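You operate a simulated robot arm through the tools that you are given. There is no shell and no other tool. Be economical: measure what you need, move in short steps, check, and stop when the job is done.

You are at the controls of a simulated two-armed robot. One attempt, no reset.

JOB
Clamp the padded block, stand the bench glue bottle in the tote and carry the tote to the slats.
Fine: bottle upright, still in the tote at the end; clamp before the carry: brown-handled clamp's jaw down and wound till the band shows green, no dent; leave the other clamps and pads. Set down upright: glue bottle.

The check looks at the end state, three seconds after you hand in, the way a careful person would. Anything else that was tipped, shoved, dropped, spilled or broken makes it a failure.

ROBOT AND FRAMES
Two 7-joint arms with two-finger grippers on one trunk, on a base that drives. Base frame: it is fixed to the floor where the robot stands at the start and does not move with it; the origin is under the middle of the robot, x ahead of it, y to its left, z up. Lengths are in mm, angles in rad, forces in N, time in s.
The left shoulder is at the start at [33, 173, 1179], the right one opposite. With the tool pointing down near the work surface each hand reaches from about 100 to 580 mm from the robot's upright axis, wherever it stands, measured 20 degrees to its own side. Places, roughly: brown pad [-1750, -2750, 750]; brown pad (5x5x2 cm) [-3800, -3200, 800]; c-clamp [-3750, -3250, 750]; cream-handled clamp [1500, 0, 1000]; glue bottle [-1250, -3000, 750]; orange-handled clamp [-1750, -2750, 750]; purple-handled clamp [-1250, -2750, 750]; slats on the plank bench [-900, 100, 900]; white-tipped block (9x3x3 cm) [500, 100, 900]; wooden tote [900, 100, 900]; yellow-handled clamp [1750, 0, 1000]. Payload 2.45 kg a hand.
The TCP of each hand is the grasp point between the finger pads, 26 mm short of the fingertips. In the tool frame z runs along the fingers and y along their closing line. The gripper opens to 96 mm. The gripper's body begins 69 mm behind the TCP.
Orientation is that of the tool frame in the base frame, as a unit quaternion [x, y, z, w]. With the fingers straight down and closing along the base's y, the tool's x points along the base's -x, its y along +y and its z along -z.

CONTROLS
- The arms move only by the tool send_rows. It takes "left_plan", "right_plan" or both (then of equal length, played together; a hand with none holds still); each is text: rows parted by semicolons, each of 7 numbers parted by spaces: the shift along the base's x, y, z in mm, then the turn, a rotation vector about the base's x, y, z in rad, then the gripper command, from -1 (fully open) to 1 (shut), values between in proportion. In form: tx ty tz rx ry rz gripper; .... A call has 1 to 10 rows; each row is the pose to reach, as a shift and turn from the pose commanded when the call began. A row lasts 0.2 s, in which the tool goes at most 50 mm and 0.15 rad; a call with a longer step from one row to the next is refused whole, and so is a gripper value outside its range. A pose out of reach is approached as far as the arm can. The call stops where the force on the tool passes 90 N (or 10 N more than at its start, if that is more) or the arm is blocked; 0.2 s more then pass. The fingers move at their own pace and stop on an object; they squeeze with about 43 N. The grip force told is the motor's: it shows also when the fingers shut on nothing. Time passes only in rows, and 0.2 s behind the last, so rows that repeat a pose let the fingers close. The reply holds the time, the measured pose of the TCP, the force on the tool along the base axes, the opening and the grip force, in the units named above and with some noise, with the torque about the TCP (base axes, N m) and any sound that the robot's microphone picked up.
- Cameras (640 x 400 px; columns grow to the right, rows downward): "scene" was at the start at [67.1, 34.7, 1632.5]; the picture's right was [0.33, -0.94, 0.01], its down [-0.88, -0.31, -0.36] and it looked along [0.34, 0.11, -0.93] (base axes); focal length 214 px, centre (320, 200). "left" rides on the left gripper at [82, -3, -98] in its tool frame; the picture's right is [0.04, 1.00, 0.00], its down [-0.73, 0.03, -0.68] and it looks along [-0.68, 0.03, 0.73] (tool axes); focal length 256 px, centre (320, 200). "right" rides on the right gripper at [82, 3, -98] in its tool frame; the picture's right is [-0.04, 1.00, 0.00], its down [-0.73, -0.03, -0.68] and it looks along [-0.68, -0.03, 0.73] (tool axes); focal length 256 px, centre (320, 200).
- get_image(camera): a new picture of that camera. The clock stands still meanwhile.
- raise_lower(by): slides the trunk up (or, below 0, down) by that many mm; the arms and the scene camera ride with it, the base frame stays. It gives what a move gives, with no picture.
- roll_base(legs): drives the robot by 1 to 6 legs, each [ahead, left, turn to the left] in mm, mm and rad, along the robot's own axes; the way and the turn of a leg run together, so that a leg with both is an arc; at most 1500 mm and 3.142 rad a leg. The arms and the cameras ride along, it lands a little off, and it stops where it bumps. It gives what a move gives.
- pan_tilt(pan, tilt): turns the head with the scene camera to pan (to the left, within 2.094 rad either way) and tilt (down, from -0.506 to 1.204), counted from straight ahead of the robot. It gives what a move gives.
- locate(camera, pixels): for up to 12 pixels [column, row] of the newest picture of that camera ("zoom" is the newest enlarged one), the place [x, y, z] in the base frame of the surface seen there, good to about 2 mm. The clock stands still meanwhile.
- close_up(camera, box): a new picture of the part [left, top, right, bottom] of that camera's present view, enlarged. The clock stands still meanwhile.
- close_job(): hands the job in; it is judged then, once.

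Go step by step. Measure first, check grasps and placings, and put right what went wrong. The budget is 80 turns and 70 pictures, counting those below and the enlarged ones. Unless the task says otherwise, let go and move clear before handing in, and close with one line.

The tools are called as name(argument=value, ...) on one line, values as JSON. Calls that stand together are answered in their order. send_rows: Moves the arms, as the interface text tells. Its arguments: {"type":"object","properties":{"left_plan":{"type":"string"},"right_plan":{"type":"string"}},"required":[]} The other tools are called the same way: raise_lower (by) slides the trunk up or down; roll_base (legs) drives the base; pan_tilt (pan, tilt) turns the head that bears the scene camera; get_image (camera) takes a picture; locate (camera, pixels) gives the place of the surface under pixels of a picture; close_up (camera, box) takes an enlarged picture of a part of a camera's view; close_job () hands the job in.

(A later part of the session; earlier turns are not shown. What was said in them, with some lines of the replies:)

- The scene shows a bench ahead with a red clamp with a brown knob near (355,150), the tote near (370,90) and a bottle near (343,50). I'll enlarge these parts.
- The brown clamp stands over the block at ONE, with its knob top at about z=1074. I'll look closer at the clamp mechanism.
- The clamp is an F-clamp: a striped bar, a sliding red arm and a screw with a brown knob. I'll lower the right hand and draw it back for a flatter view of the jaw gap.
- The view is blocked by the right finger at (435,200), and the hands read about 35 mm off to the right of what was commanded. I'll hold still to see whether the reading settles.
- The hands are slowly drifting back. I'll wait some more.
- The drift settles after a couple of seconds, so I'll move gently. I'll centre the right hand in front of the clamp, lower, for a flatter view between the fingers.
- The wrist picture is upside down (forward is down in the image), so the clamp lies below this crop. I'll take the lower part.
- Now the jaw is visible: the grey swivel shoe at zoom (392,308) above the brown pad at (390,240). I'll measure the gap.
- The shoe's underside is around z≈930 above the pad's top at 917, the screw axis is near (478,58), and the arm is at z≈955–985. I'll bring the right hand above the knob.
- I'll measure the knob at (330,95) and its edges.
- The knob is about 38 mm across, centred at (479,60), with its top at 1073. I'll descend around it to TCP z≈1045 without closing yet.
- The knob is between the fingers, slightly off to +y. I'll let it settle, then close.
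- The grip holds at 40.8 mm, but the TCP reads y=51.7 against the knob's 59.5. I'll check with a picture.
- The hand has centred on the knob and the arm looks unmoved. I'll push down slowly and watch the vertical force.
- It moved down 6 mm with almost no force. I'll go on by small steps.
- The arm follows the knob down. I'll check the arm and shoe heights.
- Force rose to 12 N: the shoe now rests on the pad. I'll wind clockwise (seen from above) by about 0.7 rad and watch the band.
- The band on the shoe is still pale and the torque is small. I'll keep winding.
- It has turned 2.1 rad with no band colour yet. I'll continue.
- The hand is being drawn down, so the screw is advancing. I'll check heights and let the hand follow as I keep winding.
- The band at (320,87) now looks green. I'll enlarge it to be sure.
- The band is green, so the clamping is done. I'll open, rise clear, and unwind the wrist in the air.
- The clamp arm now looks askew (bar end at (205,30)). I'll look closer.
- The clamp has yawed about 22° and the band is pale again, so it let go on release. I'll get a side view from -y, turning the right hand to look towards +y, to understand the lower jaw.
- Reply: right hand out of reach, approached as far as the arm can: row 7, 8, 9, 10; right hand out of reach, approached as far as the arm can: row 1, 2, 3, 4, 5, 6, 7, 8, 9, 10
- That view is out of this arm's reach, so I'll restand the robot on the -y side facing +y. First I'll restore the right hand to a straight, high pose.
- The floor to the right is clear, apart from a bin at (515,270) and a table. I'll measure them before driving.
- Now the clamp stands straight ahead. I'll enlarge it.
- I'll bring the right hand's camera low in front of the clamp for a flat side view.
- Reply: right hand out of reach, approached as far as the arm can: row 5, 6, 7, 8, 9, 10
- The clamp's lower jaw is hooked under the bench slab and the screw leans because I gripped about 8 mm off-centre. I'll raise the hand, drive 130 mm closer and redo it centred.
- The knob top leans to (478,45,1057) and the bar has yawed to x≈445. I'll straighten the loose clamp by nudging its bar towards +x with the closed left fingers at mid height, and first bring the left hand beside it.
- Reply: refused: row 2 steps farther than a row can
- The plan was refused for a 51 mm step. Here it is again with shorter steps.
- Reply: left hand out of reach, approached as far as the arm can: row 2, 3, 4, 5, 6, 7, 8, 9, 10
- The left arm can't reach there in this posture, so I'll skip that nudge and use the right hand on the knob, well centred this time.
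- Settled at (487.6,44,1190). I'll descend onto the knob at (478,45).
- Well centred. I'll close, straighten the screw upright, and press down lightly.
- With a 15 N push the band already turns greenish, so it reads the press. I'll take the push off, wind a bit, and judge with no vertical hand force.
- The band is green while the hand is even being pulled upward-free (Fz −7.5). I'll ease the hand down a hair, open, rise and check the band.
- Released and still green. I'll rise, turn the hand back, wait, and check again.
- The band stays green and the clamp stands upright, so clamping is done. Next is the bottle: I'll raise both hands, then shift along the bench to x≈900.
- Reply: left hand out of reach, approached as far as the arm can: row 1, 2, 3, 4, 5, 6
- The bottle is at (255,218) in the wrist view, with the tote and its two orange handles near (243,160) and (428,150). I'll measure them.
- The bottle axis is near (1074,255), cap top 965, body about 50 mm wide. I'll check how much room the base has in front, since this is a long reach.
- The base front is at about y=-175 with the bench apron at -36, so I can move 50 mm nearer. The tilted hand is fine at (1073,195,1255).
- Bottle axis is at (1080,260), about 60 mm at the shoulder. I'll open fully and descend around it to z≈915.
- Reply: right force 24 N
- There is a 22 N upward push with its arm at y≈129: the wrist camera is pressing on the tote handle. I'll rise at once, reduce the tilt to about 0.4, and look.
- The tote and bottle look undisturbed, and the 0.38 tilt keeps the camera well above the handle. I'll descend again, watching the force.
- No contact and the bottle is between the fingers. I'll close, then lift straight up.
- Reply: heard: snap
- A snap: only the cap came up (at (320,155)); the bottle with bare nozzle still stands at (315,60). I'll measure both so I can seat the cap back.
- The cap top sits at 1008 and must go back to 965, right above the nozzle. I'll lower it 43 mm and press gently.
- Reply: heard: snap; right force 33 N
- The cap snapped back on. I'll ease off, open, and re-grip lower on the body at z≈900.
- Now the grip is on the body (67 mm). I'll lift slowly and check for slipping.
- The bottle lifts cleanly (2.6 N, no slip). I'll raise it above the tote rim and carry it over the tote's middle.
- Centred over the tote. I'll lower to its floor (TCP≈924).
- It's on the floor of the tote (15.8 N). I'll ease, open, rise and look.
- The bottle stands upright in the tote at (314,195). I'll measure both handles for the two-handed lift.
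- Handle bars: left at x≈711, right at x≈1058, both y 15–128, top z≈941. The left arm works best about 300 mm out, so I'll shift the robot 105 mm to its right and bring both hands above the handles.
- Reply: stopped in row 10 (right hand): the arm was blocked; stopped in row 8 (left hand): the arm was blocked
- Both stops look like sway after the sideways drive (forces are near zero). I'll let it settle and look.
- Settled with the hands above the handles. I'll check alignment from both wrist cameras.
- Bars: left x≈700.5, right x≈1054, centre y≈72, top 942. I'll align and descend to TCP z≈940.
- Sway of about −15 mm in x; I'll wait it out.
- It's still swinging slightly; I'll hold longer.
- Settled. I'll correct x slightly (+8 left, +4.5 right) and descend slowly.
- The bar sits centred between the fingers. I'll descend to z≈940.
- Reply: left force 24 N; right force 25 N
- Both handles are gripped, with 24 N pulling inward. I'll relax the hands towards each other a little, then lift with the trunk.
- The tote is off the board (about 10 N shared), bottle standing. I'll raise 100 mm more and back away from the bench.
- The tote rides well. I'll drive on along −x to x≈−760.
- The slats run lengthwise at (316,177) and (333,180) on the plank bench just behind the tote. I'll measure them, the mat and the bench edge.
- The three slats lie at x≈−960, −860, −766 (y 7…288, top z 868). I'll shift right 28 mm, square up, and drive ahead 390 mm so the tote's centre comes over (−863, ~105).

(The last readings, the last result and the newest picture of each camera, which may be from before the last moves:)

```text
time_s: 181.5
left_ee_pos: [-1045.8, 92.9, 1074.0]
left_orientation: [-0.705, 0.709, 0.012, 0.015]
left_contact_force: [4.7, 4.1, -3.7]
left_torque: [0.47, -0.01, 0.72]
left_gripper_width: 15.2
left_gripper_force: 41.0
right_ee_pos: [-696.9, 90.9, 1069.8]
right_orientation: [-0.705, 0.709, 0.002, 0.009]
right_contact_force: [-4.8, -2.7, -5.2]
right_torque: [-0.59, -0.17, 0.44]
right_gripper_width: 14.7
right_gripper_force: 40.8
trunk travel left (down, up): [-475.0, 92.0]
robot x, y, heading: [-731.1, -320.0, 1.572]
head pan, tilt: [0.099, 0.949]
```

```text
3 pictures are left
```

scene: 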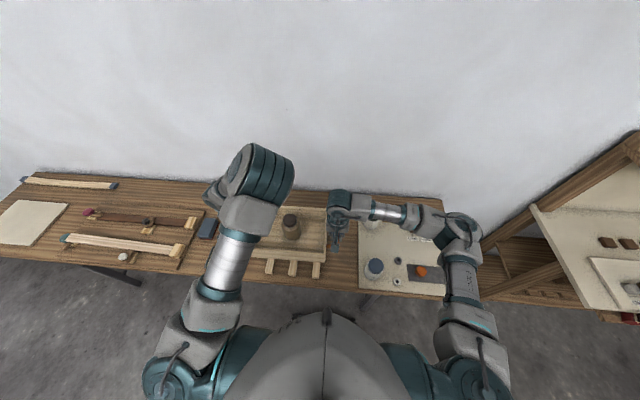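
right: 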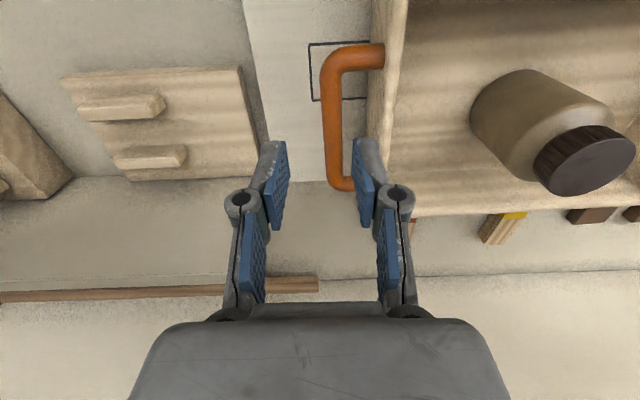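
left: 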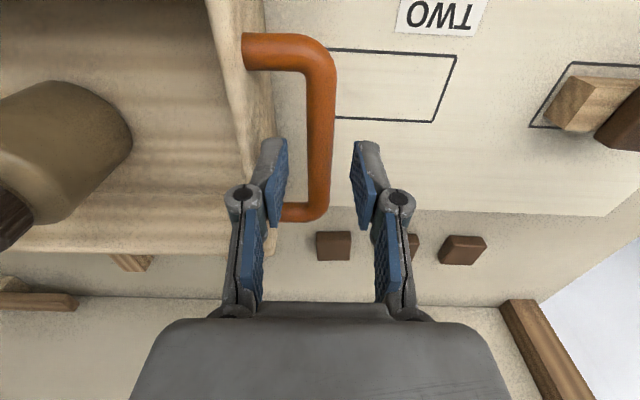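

The tote hangs above the slats (ends at (269,267), (292,267), (316,270)). I'll check the slat positions, and wait for the swing to die while easing 15 mm forward.

locate(camera="scene", pixels=[[269, 262], [292, 262], [316, 265], [252, 250], [326, 240], [290, 240], [372, 262], [362, 250], [291, 218]])

send_rows(left_plan="0 3 0 0 0 0 1; 0 6 0 0 0 0 1; 0 9 0 0 0 0 1; 0 12 0 0 0 0 1; 0 15 0 0 0 0 1; 0 15 0 0 0 0 1; 0 15 0 0 0 0 1; 0 15 0 0 0 0 1; 0 15 0 0 0 0 1; 0 15 0 0 0 0 1", right_plan="0 3 0 0 0 0 1; 0 6 0 0 0 0 1; 0 9 0 0 0 0 1; 0 12 0 0 0 0 1; 0 15 0 0 0 0 1; 0 15 0 0 0 0 1; 0 15 0 0 0 0 1; 0 15 0 0 0 0 1; 0 15 0 0 0 0 1; 0 15 0 0 0 0 1")

send_rows(left_plan="0 0 0 0 0 0 1; 0 0 0 0 0 0 1; 0 0 0 0 0 0 1; 0 0 0 0 0 0 1; 0 0 0 0 0 0 1; 0 0 0 0 0 0 1; 0 0 0 0 0 0 1; 0 0 0 0 0 0 1; 0 0 0 0 0 0 1; 0 0 0 0 0 0 1")

send_rows(left_plan="0 0 0 0 0 0 1; 0 0 0 0 0 0 1; 0 0 0 0 0 0 1; 0 0 0 0 0 0 1; 0 0 0 0 0 0 1; 0 0 0 0 0 0 1; 0 0 0 0 0 0 1; 0 0 0 0 0 0 1; 0 0 0 0 0 0 1; 0 0 0 0 0 0 1")

raise_lower(by=-80)

send_rows(left_plan="0 0 0 0 0 0 1; 0 0 0 0 0 0 1; 0 0 0 0 0 0 1; 0 0 0 0 0 0 1; 0 0 0 0 0 0 1; 0 0 0 0 0 0 1; 0 0 0 0 0 0 1; 0 0 0 0 0 0 1; 0 0 0 0 0 0 1; 0 0 0 0 0 0 1")

```text
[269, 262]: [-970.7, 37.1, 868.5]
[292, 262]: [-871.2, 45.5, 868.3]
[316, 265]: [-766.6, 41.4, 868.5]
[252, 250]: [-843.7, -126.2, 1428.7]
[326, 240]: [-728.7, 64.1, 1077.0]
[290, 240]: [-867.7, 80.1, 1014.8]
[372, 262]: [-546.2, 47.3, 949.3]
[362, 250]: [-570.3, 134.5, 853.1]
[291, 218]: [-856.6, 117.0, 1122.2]
```

```text
time_s: 183.9
left_ee_pos: [-1057.3, 98.1, 1071.9]
left_orientation: [0.714, -0.7, -0.006, -0.02]
left_contact_force: [22.8, 4.8, -4.7]
left_torque: [0.83, 0.07, 0.81]
left_gripper_width: 14.9
left_gripper_force: 40.7
right_ee_pos: [-708.0, 99.2, 1072.0]
right_orientation: [0.708, -0.706, -0.006, -0.01]
right_contact_force: [-22.3, -4.6, -3.6]
right_torque: [-0.93, 0.04, 0.61]
right_gripper_width: 14.3
right_gripper_force: 40.8
trunk travel left (down, up): [-475.0, 92.0]
robot x, y, heading: [-737.3, -315.5, 1.571]
head pan, tilt: [0.099, 0.949]
stopped in row 10 (left hand): the arm was blocked; the commanded pose is now the measured one
```

```text
time_s: 186.1
left_ee_pos: [-1037.0, 102.9, 1081.0]
left_orientation: [-0.704, 0.71, 0.021, 0.012]
left_contact_force: [8.7, 3.8, -3.9]
left_torque: [-0.43, 0.01, 0.84]
left_gripper_width: 15.0
left_gripper_force: 41.5
right_ee_pos: [-687.1, 103.3, 1071.0]
right_orientation: [-0.704, 0.71, 0.008, 0.008]
right_contact_force: [-6.0, -4.0, -4.3]
right_torque: [0.31, 0.02, 0.46]
right_gripper_width: 14.6
right_gripper_force: 40.5
trunk travel left (down, up): [-475.0, 92.0]
robot x, y, heading: [-731.7, -317.3, 1.571]
head pan, tilt: [0.099, 0.949]
```

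```text
time_s: 188.3
left_ee_pos: [-1067.7, 102.8, 1072.6]
left_orientation: [-0.707, 0.707, 0.013, 0.021]
left_contact_force: [6.7, 2.8, -3.4]
left_torque: [0.27, -0.07, 0.77]
left_gripper_width: 14.8
left_gripper_force: 41.2
right_ee_pos: [-717.7, 101.6, 1071.7]
right_orientation: [-0.706, 0.708, 0.0, 0.014]
right_contact_force: [-8.5, -2.8, -4.2]
right_torque: [-0.36, -0.16, 0.22]
right_gripper_width: 14.8
right_gripper_force: 41.1
trunk travel left (down, up): [-475.0, 92.0]
robot x, y, heading: [-737.3, -321.4, 1.571]
head pan, tilt: [0.099, 0.949]
```

```text
time_s: 189.5
left_ee_pos: [-1068.8, 101.7, 992.9]
left_orientation: [0.708, -0.706, -0.01, -0.021]
left_contact_force: [8.4, 4.0, -3.7]
left_torque: [0.31, 0.29, 0.99]
left_gripper_width: 14.9
left_gripper_force: 40.9
right_ee_pos: [-718.8, 100.1, 992.3]
right_orientation: [-0.707, 0.707, 0.0, 0.015]
right_contact_force: [-8.4, -3.9, -5.1]
right_torque: [-0.48, -0.23, 0.48]
right_gripper_width: 14.4
right_gripper_force: 41.2
trunk travel left (down, up): [-395.0, 172.0]
robot x, y, heading: [-737.8, -322.3, 1.572]
head pan, tilt: [0.099, 0.949]
```

```text
time_s: 191.7
left_ee_pos: [-1044.1, 103.5, 999.1]
left_orientation: [-0.705, 0.708, 0.019, 0.014]
left_contact_force: [4.0, 3.7, -3.6]
left_torque: [-0.02, 0.06, 0.81]
left_gripper_width: 15.1
left_gripper_force: 41.3
right_ee_pos: [-693.6, 101.5, 991.7]
right_orientation: [-0.705, 0.709, 0.008, 0.008]
right_contact_force: [-2.9, -3.7, -4.9]
right_torque: [-0.07, -0.07, 0.43]
right_gripper_width: 14.7
right_gripper_force: 40.7
trunk travel left (down, up): [-395.0, 172.0]
robot x, y, heading: [-736.1, -316.2, 1.572]
head pan, tilt: [0.099, 0.949]
```

The tote swings ±15 mm in x around −880. I'll ease +12 mm in x, let it damp, and lower 45 mm.

send_rows(left_plan="1.5 0 0 0 0 0 1; 3 0 0 0 0 0 1; 4.5 0 0 0 0 0 1; 6 0 0 0 0 0 1; 7.5 0 0 0 0 0 1; 9 0 0 0 0 0 1; 10.5 0 0 0 0 0 1; 12 0 0 0 0 0 1; 12 0 0 0 0 0 1; 12 0 0 0 0 0 1", right_plan="1.5 0 0 0 0 0 1; 3 0 0 0 0 0 1; 4.5 0 0 0 0 0 1; 6 0 0 0 0 0 1; 7.5 0 0 0 0 0 1; 9 0 0 0 0 0 1; 10.5 0 0 0 0 0 1; 12 0 0 0 0 0 1; 12 0 0 0 0 0 1; 12 0 0 0 0 0 1")

send_rows(left_plan="0 0 0 0 0 0 1; 0 0 0 0 0 0 1; 0 0 0 0 0 0 1; 0 0 0 0 0 0 1; 0 0 0 0 0 0 1; 0 0 0 0 0 0 1; 0 0 0 0 0 0 1; 0 0 0 0 0 0 1; 0 0 0 0 0 0 1; 0 0 0 0 0 0 1")

send_rows(left_plan="0 0 0 0 0 0 1; 0 0 0 0 0 0 1; 0 0 0 0 0 0 1; 0 0 0 0 0 0 1; 0 0 0 0 0 0 1; 0 0 0 0 0 0 1; 0 0 0 0 0 0 1; 0 0 0 0 0 0 1; 0 0 0 0 0 0 1; 0 0 0 0 0 0 1")

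send_rows(left_plan="0 0 0 0 0 0 1; 0 0 0 0 0 0 1; 0 0 0 0 0 0 1; 0 0 0 0 0 0 1; 0 0 0 0 0 0 1; 0 0 0 0 0 0 1; 0 0 0 0 0 0 1; 0 0 0 0 0 0 1; 0 0 0 0 0 0 1; 0 0 0 0 0 0 1")

raise_lower(by=-42)

send_rows(left_plan="0 0 0 0 0 0 1; 0 0 0 0 0 0 1; 0 0 0 0 0 0 1; 0 0 0 0 0 0 1; 0 0 0 0 0 0 1; 0 0 0 0 0 0 1; 0 0 0 0 0 0 1; 0 0 0 0 0 0 1; 0 0 0 0 0 0 1; 0 0 0 0 0 0 1")

```text
time_s: 193.9
left_ee_pos: [-1050.8, 102.3, 994.3]
left_orientation: [0.707, -0.706, -0.012, -0.019]
left_contact_force: [2.7, 3.1, -3.5]
left_torque: [0.07, -0.04, 0.89]
left_gripper_width: 14.9
left_gripper_force: 41.1
right_ee_pos: [-701.1, 101.3, 991.1]
right_orientation: [-0.706, 0.708, 0.002, 0.014]
right_contact_force: [-3.1, -2.7, -4.3]
right_torque: [-0.15, -0.13, 0.21]
right_gripper_width: 14.8
right_gripper_force: 40.9
trunk travel left (down, up): [-395.0, 172.0]
robot x, y, heading: [-736.9, -320.9, 1.575]
head pan, tilt: [0.099, 0.949]
```

```text
time_s: 196.1
left_ee_pos: [-1046.1, 103.0, 996.2]
left_orientation: [-0.706, 0.708, 0.014, 0.019]
left_contact_force: [1.0, 4.5, -4.4]
left_torque: [-0.13, 0.0, 1.1]
left_gripper_width: 14.7
left_gripper_force: 41.1
right_ee_pos: [-695.7, 100.6, 991.6]
right_orientation: [-0.706, 0.708, 0.004, 0.012]
right_contact_force: [-1.3, -4.3, -3.3]
right_torque: [0.01, 0.04, 0.44]
right_gripper_width: 14.6
right_gripper_force: 40.6
trunk travel left (down, up): [-395.0, 172.0]
robot x, y, heading: [-733.4, -316.8, 1.573]
head pan, tilt: [0.099, 0.949]
```

```text
time_s: 198.3
left_ee_pos: [-1044.9, 102.0, 996.1]
left_orientation: [-0.707, 0.707, 0.013, 0.018]
left_contact_force: [1.6, 4.9, -4.5]
left_torque: [-0.03, 0.04, 0.98]
left_gripper_width: 14.8
left_gripper_force: 40.9
right_ee_pos: [-695.2, 101.5, 991.9]
right_orientation: [-0.706, 0.708, 0.004, 0.01]
right_contact_force: [-1.2, -4.2, -4.0]
right_torque: [-0.06, 0.0, 0.37]
right_gripper_width: 14.9
right_gripper_force: 40.9
trunk travel left (down, up): [-395.0, 172.0]
robot x, y, heading: [-733.3, -319.1, 1.572]
head pan, tilt: [0.099, 0.949]
```

```text
time_s: 200.5
left_ee_pos: [-1044.3, 102.2, 995.4]
left_orientation: [-0.707, 0.707, 0.014, 0.017]
left_contact_force: [0.8, 4.0, -4.3]
left_torque: [-0.03, 0.01, 1.01]
left_gripper_width: 14.6
left_gripper_force: 41.1
right_ee_pos: [-695.9, 102.2, 992.1]
right_orientation: [-0.706, 0.708, 0.003, 0.012]
right_contact_force: [-0.1, -3.5, -4.8]
right_torque: [-0.05, -0.01, 0.33]
right_gripper_width: 14.6
right_gripper_force: 41.3
trunk travel left (down, up): [-395.0, 172.0]
robot x, y, heading: [-736.2, -318.8, 1.58]
head pan, tilt: [0.099, 0.949]
```

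```text
time_s: 201.3
left_ee_pos: [-1043.8, 101.5, 953.9]
left_orientation: [-0.706, 0.708, 0.015, 0.017]
left_contact_force: [2.3, 4.4, -4.6]
left_torque: [0.18, -0.05, 0.97]
left_gripper_width: 14.9
left_gripper_force: 41.5
right_ee_pos: [-695.1, 101.9, 951.9]
right_orientation: [-0.706, 0.708, 0.004, 0.012]
right_contact_force: [-2.6, -4.7, -4.4]
right_torque: [-0.3, -0.06, 0.4]
right_gripper_width: 14.6
right_gripper_force: 40.5
trunk travel left (down, up): [-353.0, 214.0]
robot x, y, heading: [-735.3, -320.0, 1.572]
head pan, tilt: [0.099, 0.949]
```

```text
time_s: 203.6
left_ee_pos: [-1044.8, 103.3, 953.8]
left_orientation: [-0.707, 0.707, 0.014, 0.017]
left_contact_force: [2.0, 4.1, -4.6]
left_torque: [-0.02, -0.02, 0.99]
left_gripper_width: 15.0
left_gripper_force: 41.0
right_ee_pos: [-693.7, 100.7, 949.2]
right_orientation: [-0.706, 0.708, 0.003, 0.012]
right_contact_force: [-2.5, -3.4, -4.5]
right_torque: [-0.1, 0.02, 0.36]
right_gripper_width: 14.6
right_gripper_force: 40.8
trunk travel left (down, up): [-353.0, 214.0]
robot x, y, heading: [-732.8, -320.4, 1.573]
head pan, tilt: [0.099, 0.949]
```

Calm now at centre x≈−869, z≈952 (seat expected at 935). I'll lower the last bit gently with the arms, levelling as I go.

send_rows(left_plan="0 0 -3 0 0 0 1; 0 0 -6 0 0 0 1; 0 0 -9 0 0 0 1; 0 0 -12 0 0 0 1; 0 0 -14 0 0 0 1; 0 0 -16 0 0 0 1; 0 0 -18 0 0 0 1; 0 0 -18 0 0 0 1; 0 0 -18 0 0 0 1; 0 0 -18 0 0 0 1", right_plan="0 0 -2 0 0 0 1; 0 0 -4 0 0 0 1; 0 0 -6 0 0 0 1; 0 0 -8 0 0 0 1; 0 0 -10 0 0 0 1; 0 0 -12 0 0 0 1; 0 0 -14 0 0 0 1; 0 0 -14 0 0 0 1; 0 0 -14 0 0 0 1; 0 0 -14 0 0 0 1")

```text
time_s: 205.8
left_ee_pos: [-1043.8, 102.4, 934.4]
left_orientation: [-0.706, 0.707, 0.013, 0.018]
left_contact_force: [9.0, 4.6, -1.8]
left_torque: [-0.03, -0.05, 1.02]
left_gripper_width: 14.9
left_gripper_force: 41.1
right_ee_pos: [-693.1, 101.9, 936.2]
right_orientation: [-0.706, 0.708, 0.005, 0.012]
right_contact_force: [-10.6, -3.2, -3.6]
right_torque: [0.26, 0.12, 0.33]
right_gripper_width: 14.7
right_gripper_force: 40.8
trunk travel left (down, up): [-353.0, 214.0]
robot x, y, heading: [-737.5, -319.6, 1.572]
head pan, tilt: [0.099, 0.949]
```

Weight is starting to come off the left hand. I'll lower a few more millimetres.

send_rows(left_plan="0.5 0 -0.5 0 0 0 1; 0.5 0 -1 0 0 0 1; 0.5 0 -1.5 0 0 0 1; 0.5 0 -1.5 0 0 0 1; 0.5 0 -1.5 0 0 0 1", right_plan="-0.5 0 -1 0 0 0 1; -0.5 0 -2 0 0 0 1; -0.5 0 -3 0 0 0 1; -0.5 0 -3.5 0 0 0 1; -0.5 0 -3.5 0 0 0 1")

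```text
time_s: 206.9
left_ee_pos: [-1043.8, 100.7, 935.1]
left_orientation: [0.707, -0.707, -0.016, -0.018]
left_contact_force: [0.2, 4.8, -1.2]
left_torque: [1.33, 0.2, 1.01]
left_gripper_width: 14.7
left_gripper_force: 41.1
right_ee_pos: [-693.3, 100.2, 933.1]
right_orientation: [-0.706, 0.708, 0.005, 0.012]
right_contact_force: [1.0, -6.1, 17.8]
right_torque: [1.12, 0.03, 0.4]
right_gripper_width: 14.4
right_gripper_force: 40.9
trunk travel left (down, up): [-353.0, 214.0]
robot x, y, heading: [-736.0, -319.9, 1.572]
head pan, tilt: [0.099, 0.949]
5 turns are left
```

The tote is seated (right +17.8 N, left carrying nothing). I'll ease, open both to 36 mm, and rise clear.

send_rows(left_plan="0 0 -1 0 0 0 1; 0 0 -1 0 0 0 0.7; 0 0 -1 0 0 0 0.3; 0 0 -1 0 0 0 0.2; 0 0 -1 0 0 0 0.2; 0 0 8 0 0 0 0.2; 0 0 20 0 0 0 0.2; 0 0 35 0 0 0 0.2; 0 0 55 0 0 0 0.2; 0 0 80 0 0 0 0.2", right_plan="0 0 0.7 0 0 0 1; 0 0 0.7 0 0 0 0.7; 0 0 0.7 0 0 0 0.3; 0 0 0.7 0 0 0 0.2; 0 0 0.7 0 0 0 0.2; 0 0 8 0 0 0 0.2; 0 0 20 0 0 0 0.2; 0 0 35 0 0 0 0.2; 0 0 55 0 0 0 0.2; 0 0 80 0 0 0 0.2")

raise_lower(by=80)

get_image(camera="scene")

```text
time_s: 209.2
left_ee_pos: [-1043.0, 100.6, 1014.9]
left_orientation: [-0.707, 0.707, 0.014, 0.018]
left_contact_force: [0.0, -0.7, 0.0]
left_torque: [0.02, 0.02, -0.02]
left_gripper_width: 38.4
left_gripper_force: 0.0
right_ee_pos: [-695.2, 101.4, 1014.3]
right_orientation: [-0.706, 0.708, 0.004, 0.012]
right_contact_force: [-0.7, -0.5, 0.3]
right_torque: [0.01, 0.02, 0.0]
right_gripper_width: 38.7
right_gripper_force: 0.1
trunk travel left (down, up): [-353.0, 214.0]
robot x, y, heading: [-736.2, -319.0, 1.574]
head pan, tilt: [0.099, 0.949]
```

```text
time_s: 210.3
left_ee_pos: [-1044.5, 101.6, 1094.6]
left_orientation: [-0.706, 0.708, 0.014, 0.018]
left_contact_force: [-0.2, 0.1, -0.7]
left_torque: [-0.04, 0.0, -0.05]
left_gripper_width: 38.5
left_gripper_force: 0.0
right_ee_pos: [-695.4, 102.4, 1091.9]
right_orientation: [-0.706, 0.708, 0.004, 0.012]
right_contact_force: [-0.2, -0.4, 0.0]
right_torque: [0.01, 0.04, -0.02]
right_gripper_width: 38.2
right_gripper_force: 0.0
trunk travel left (down, up): [-433.0, 134.0]
robot x, y, heading: [-738.4, -316.5, 1.573]
head pan, tilt: [0.099, 0.949]
```

```text
2 pictures are left
4 turns are left
```

scene: 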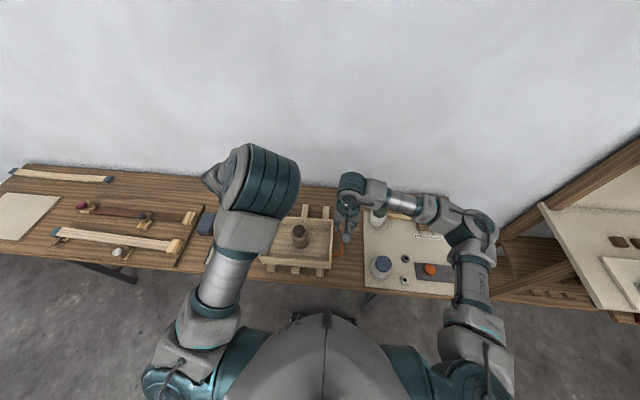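

The tote rests on the slats with the bottle upright at (300,236), and both hands are clear. I'll back the robot off and take a last look.

roll_base(legs=[[-300, 0, 0]])

close_up(camera="scene", box=[220, 130, 400, 250])

```text
time_s: 212.3
left_ee_pos: [-1042.2, -191.1, 1093.8]
left_orientation: [-0.705, 0.709, 0.014, 0.018]
left_contact_force: [0.9, -0.4, 0.3]
left_torque: [-0.03, -0.02, 0.02]
left_gripper_width: 38.5
left_gripper_force: 0.0
right_ee_pos: [-693.8, -192.9, 1091.9]
right_orientation: [-0.705, 0.709, 0.004, 0.012]
right_contact_force: [0.2, 0.2, 0.0]
right_torque: [0.01, 0.03, -0.02]
right_gripper_width: 38.3
right_gripper_force: 0.0
trunk travel left (down, up): [-433.0, 134.0]
robot x, y, heading: [-731.1, -617.7, 1.566]
head pan, tilt: [0.099, 0.949]
```

```text
3.33 times, centred on (310, 190) of scene
3 turns are left
```

zoom: 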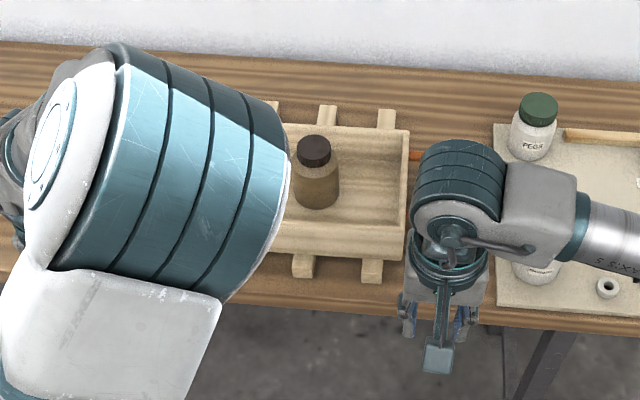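

The close-up shows the tote on the slats, the capped bottle upright in it at (318,170), and both hands clear. I'm handing in.

close_job()

```text
The job is handed in.
```

The block is clamped with the band green, checked before the carry, and the glue bottle stands capped and upright in the tote on the slats. On the way, the cap came off during my first grip and I snapped it back on, and the clamp still sits about 20° askew.
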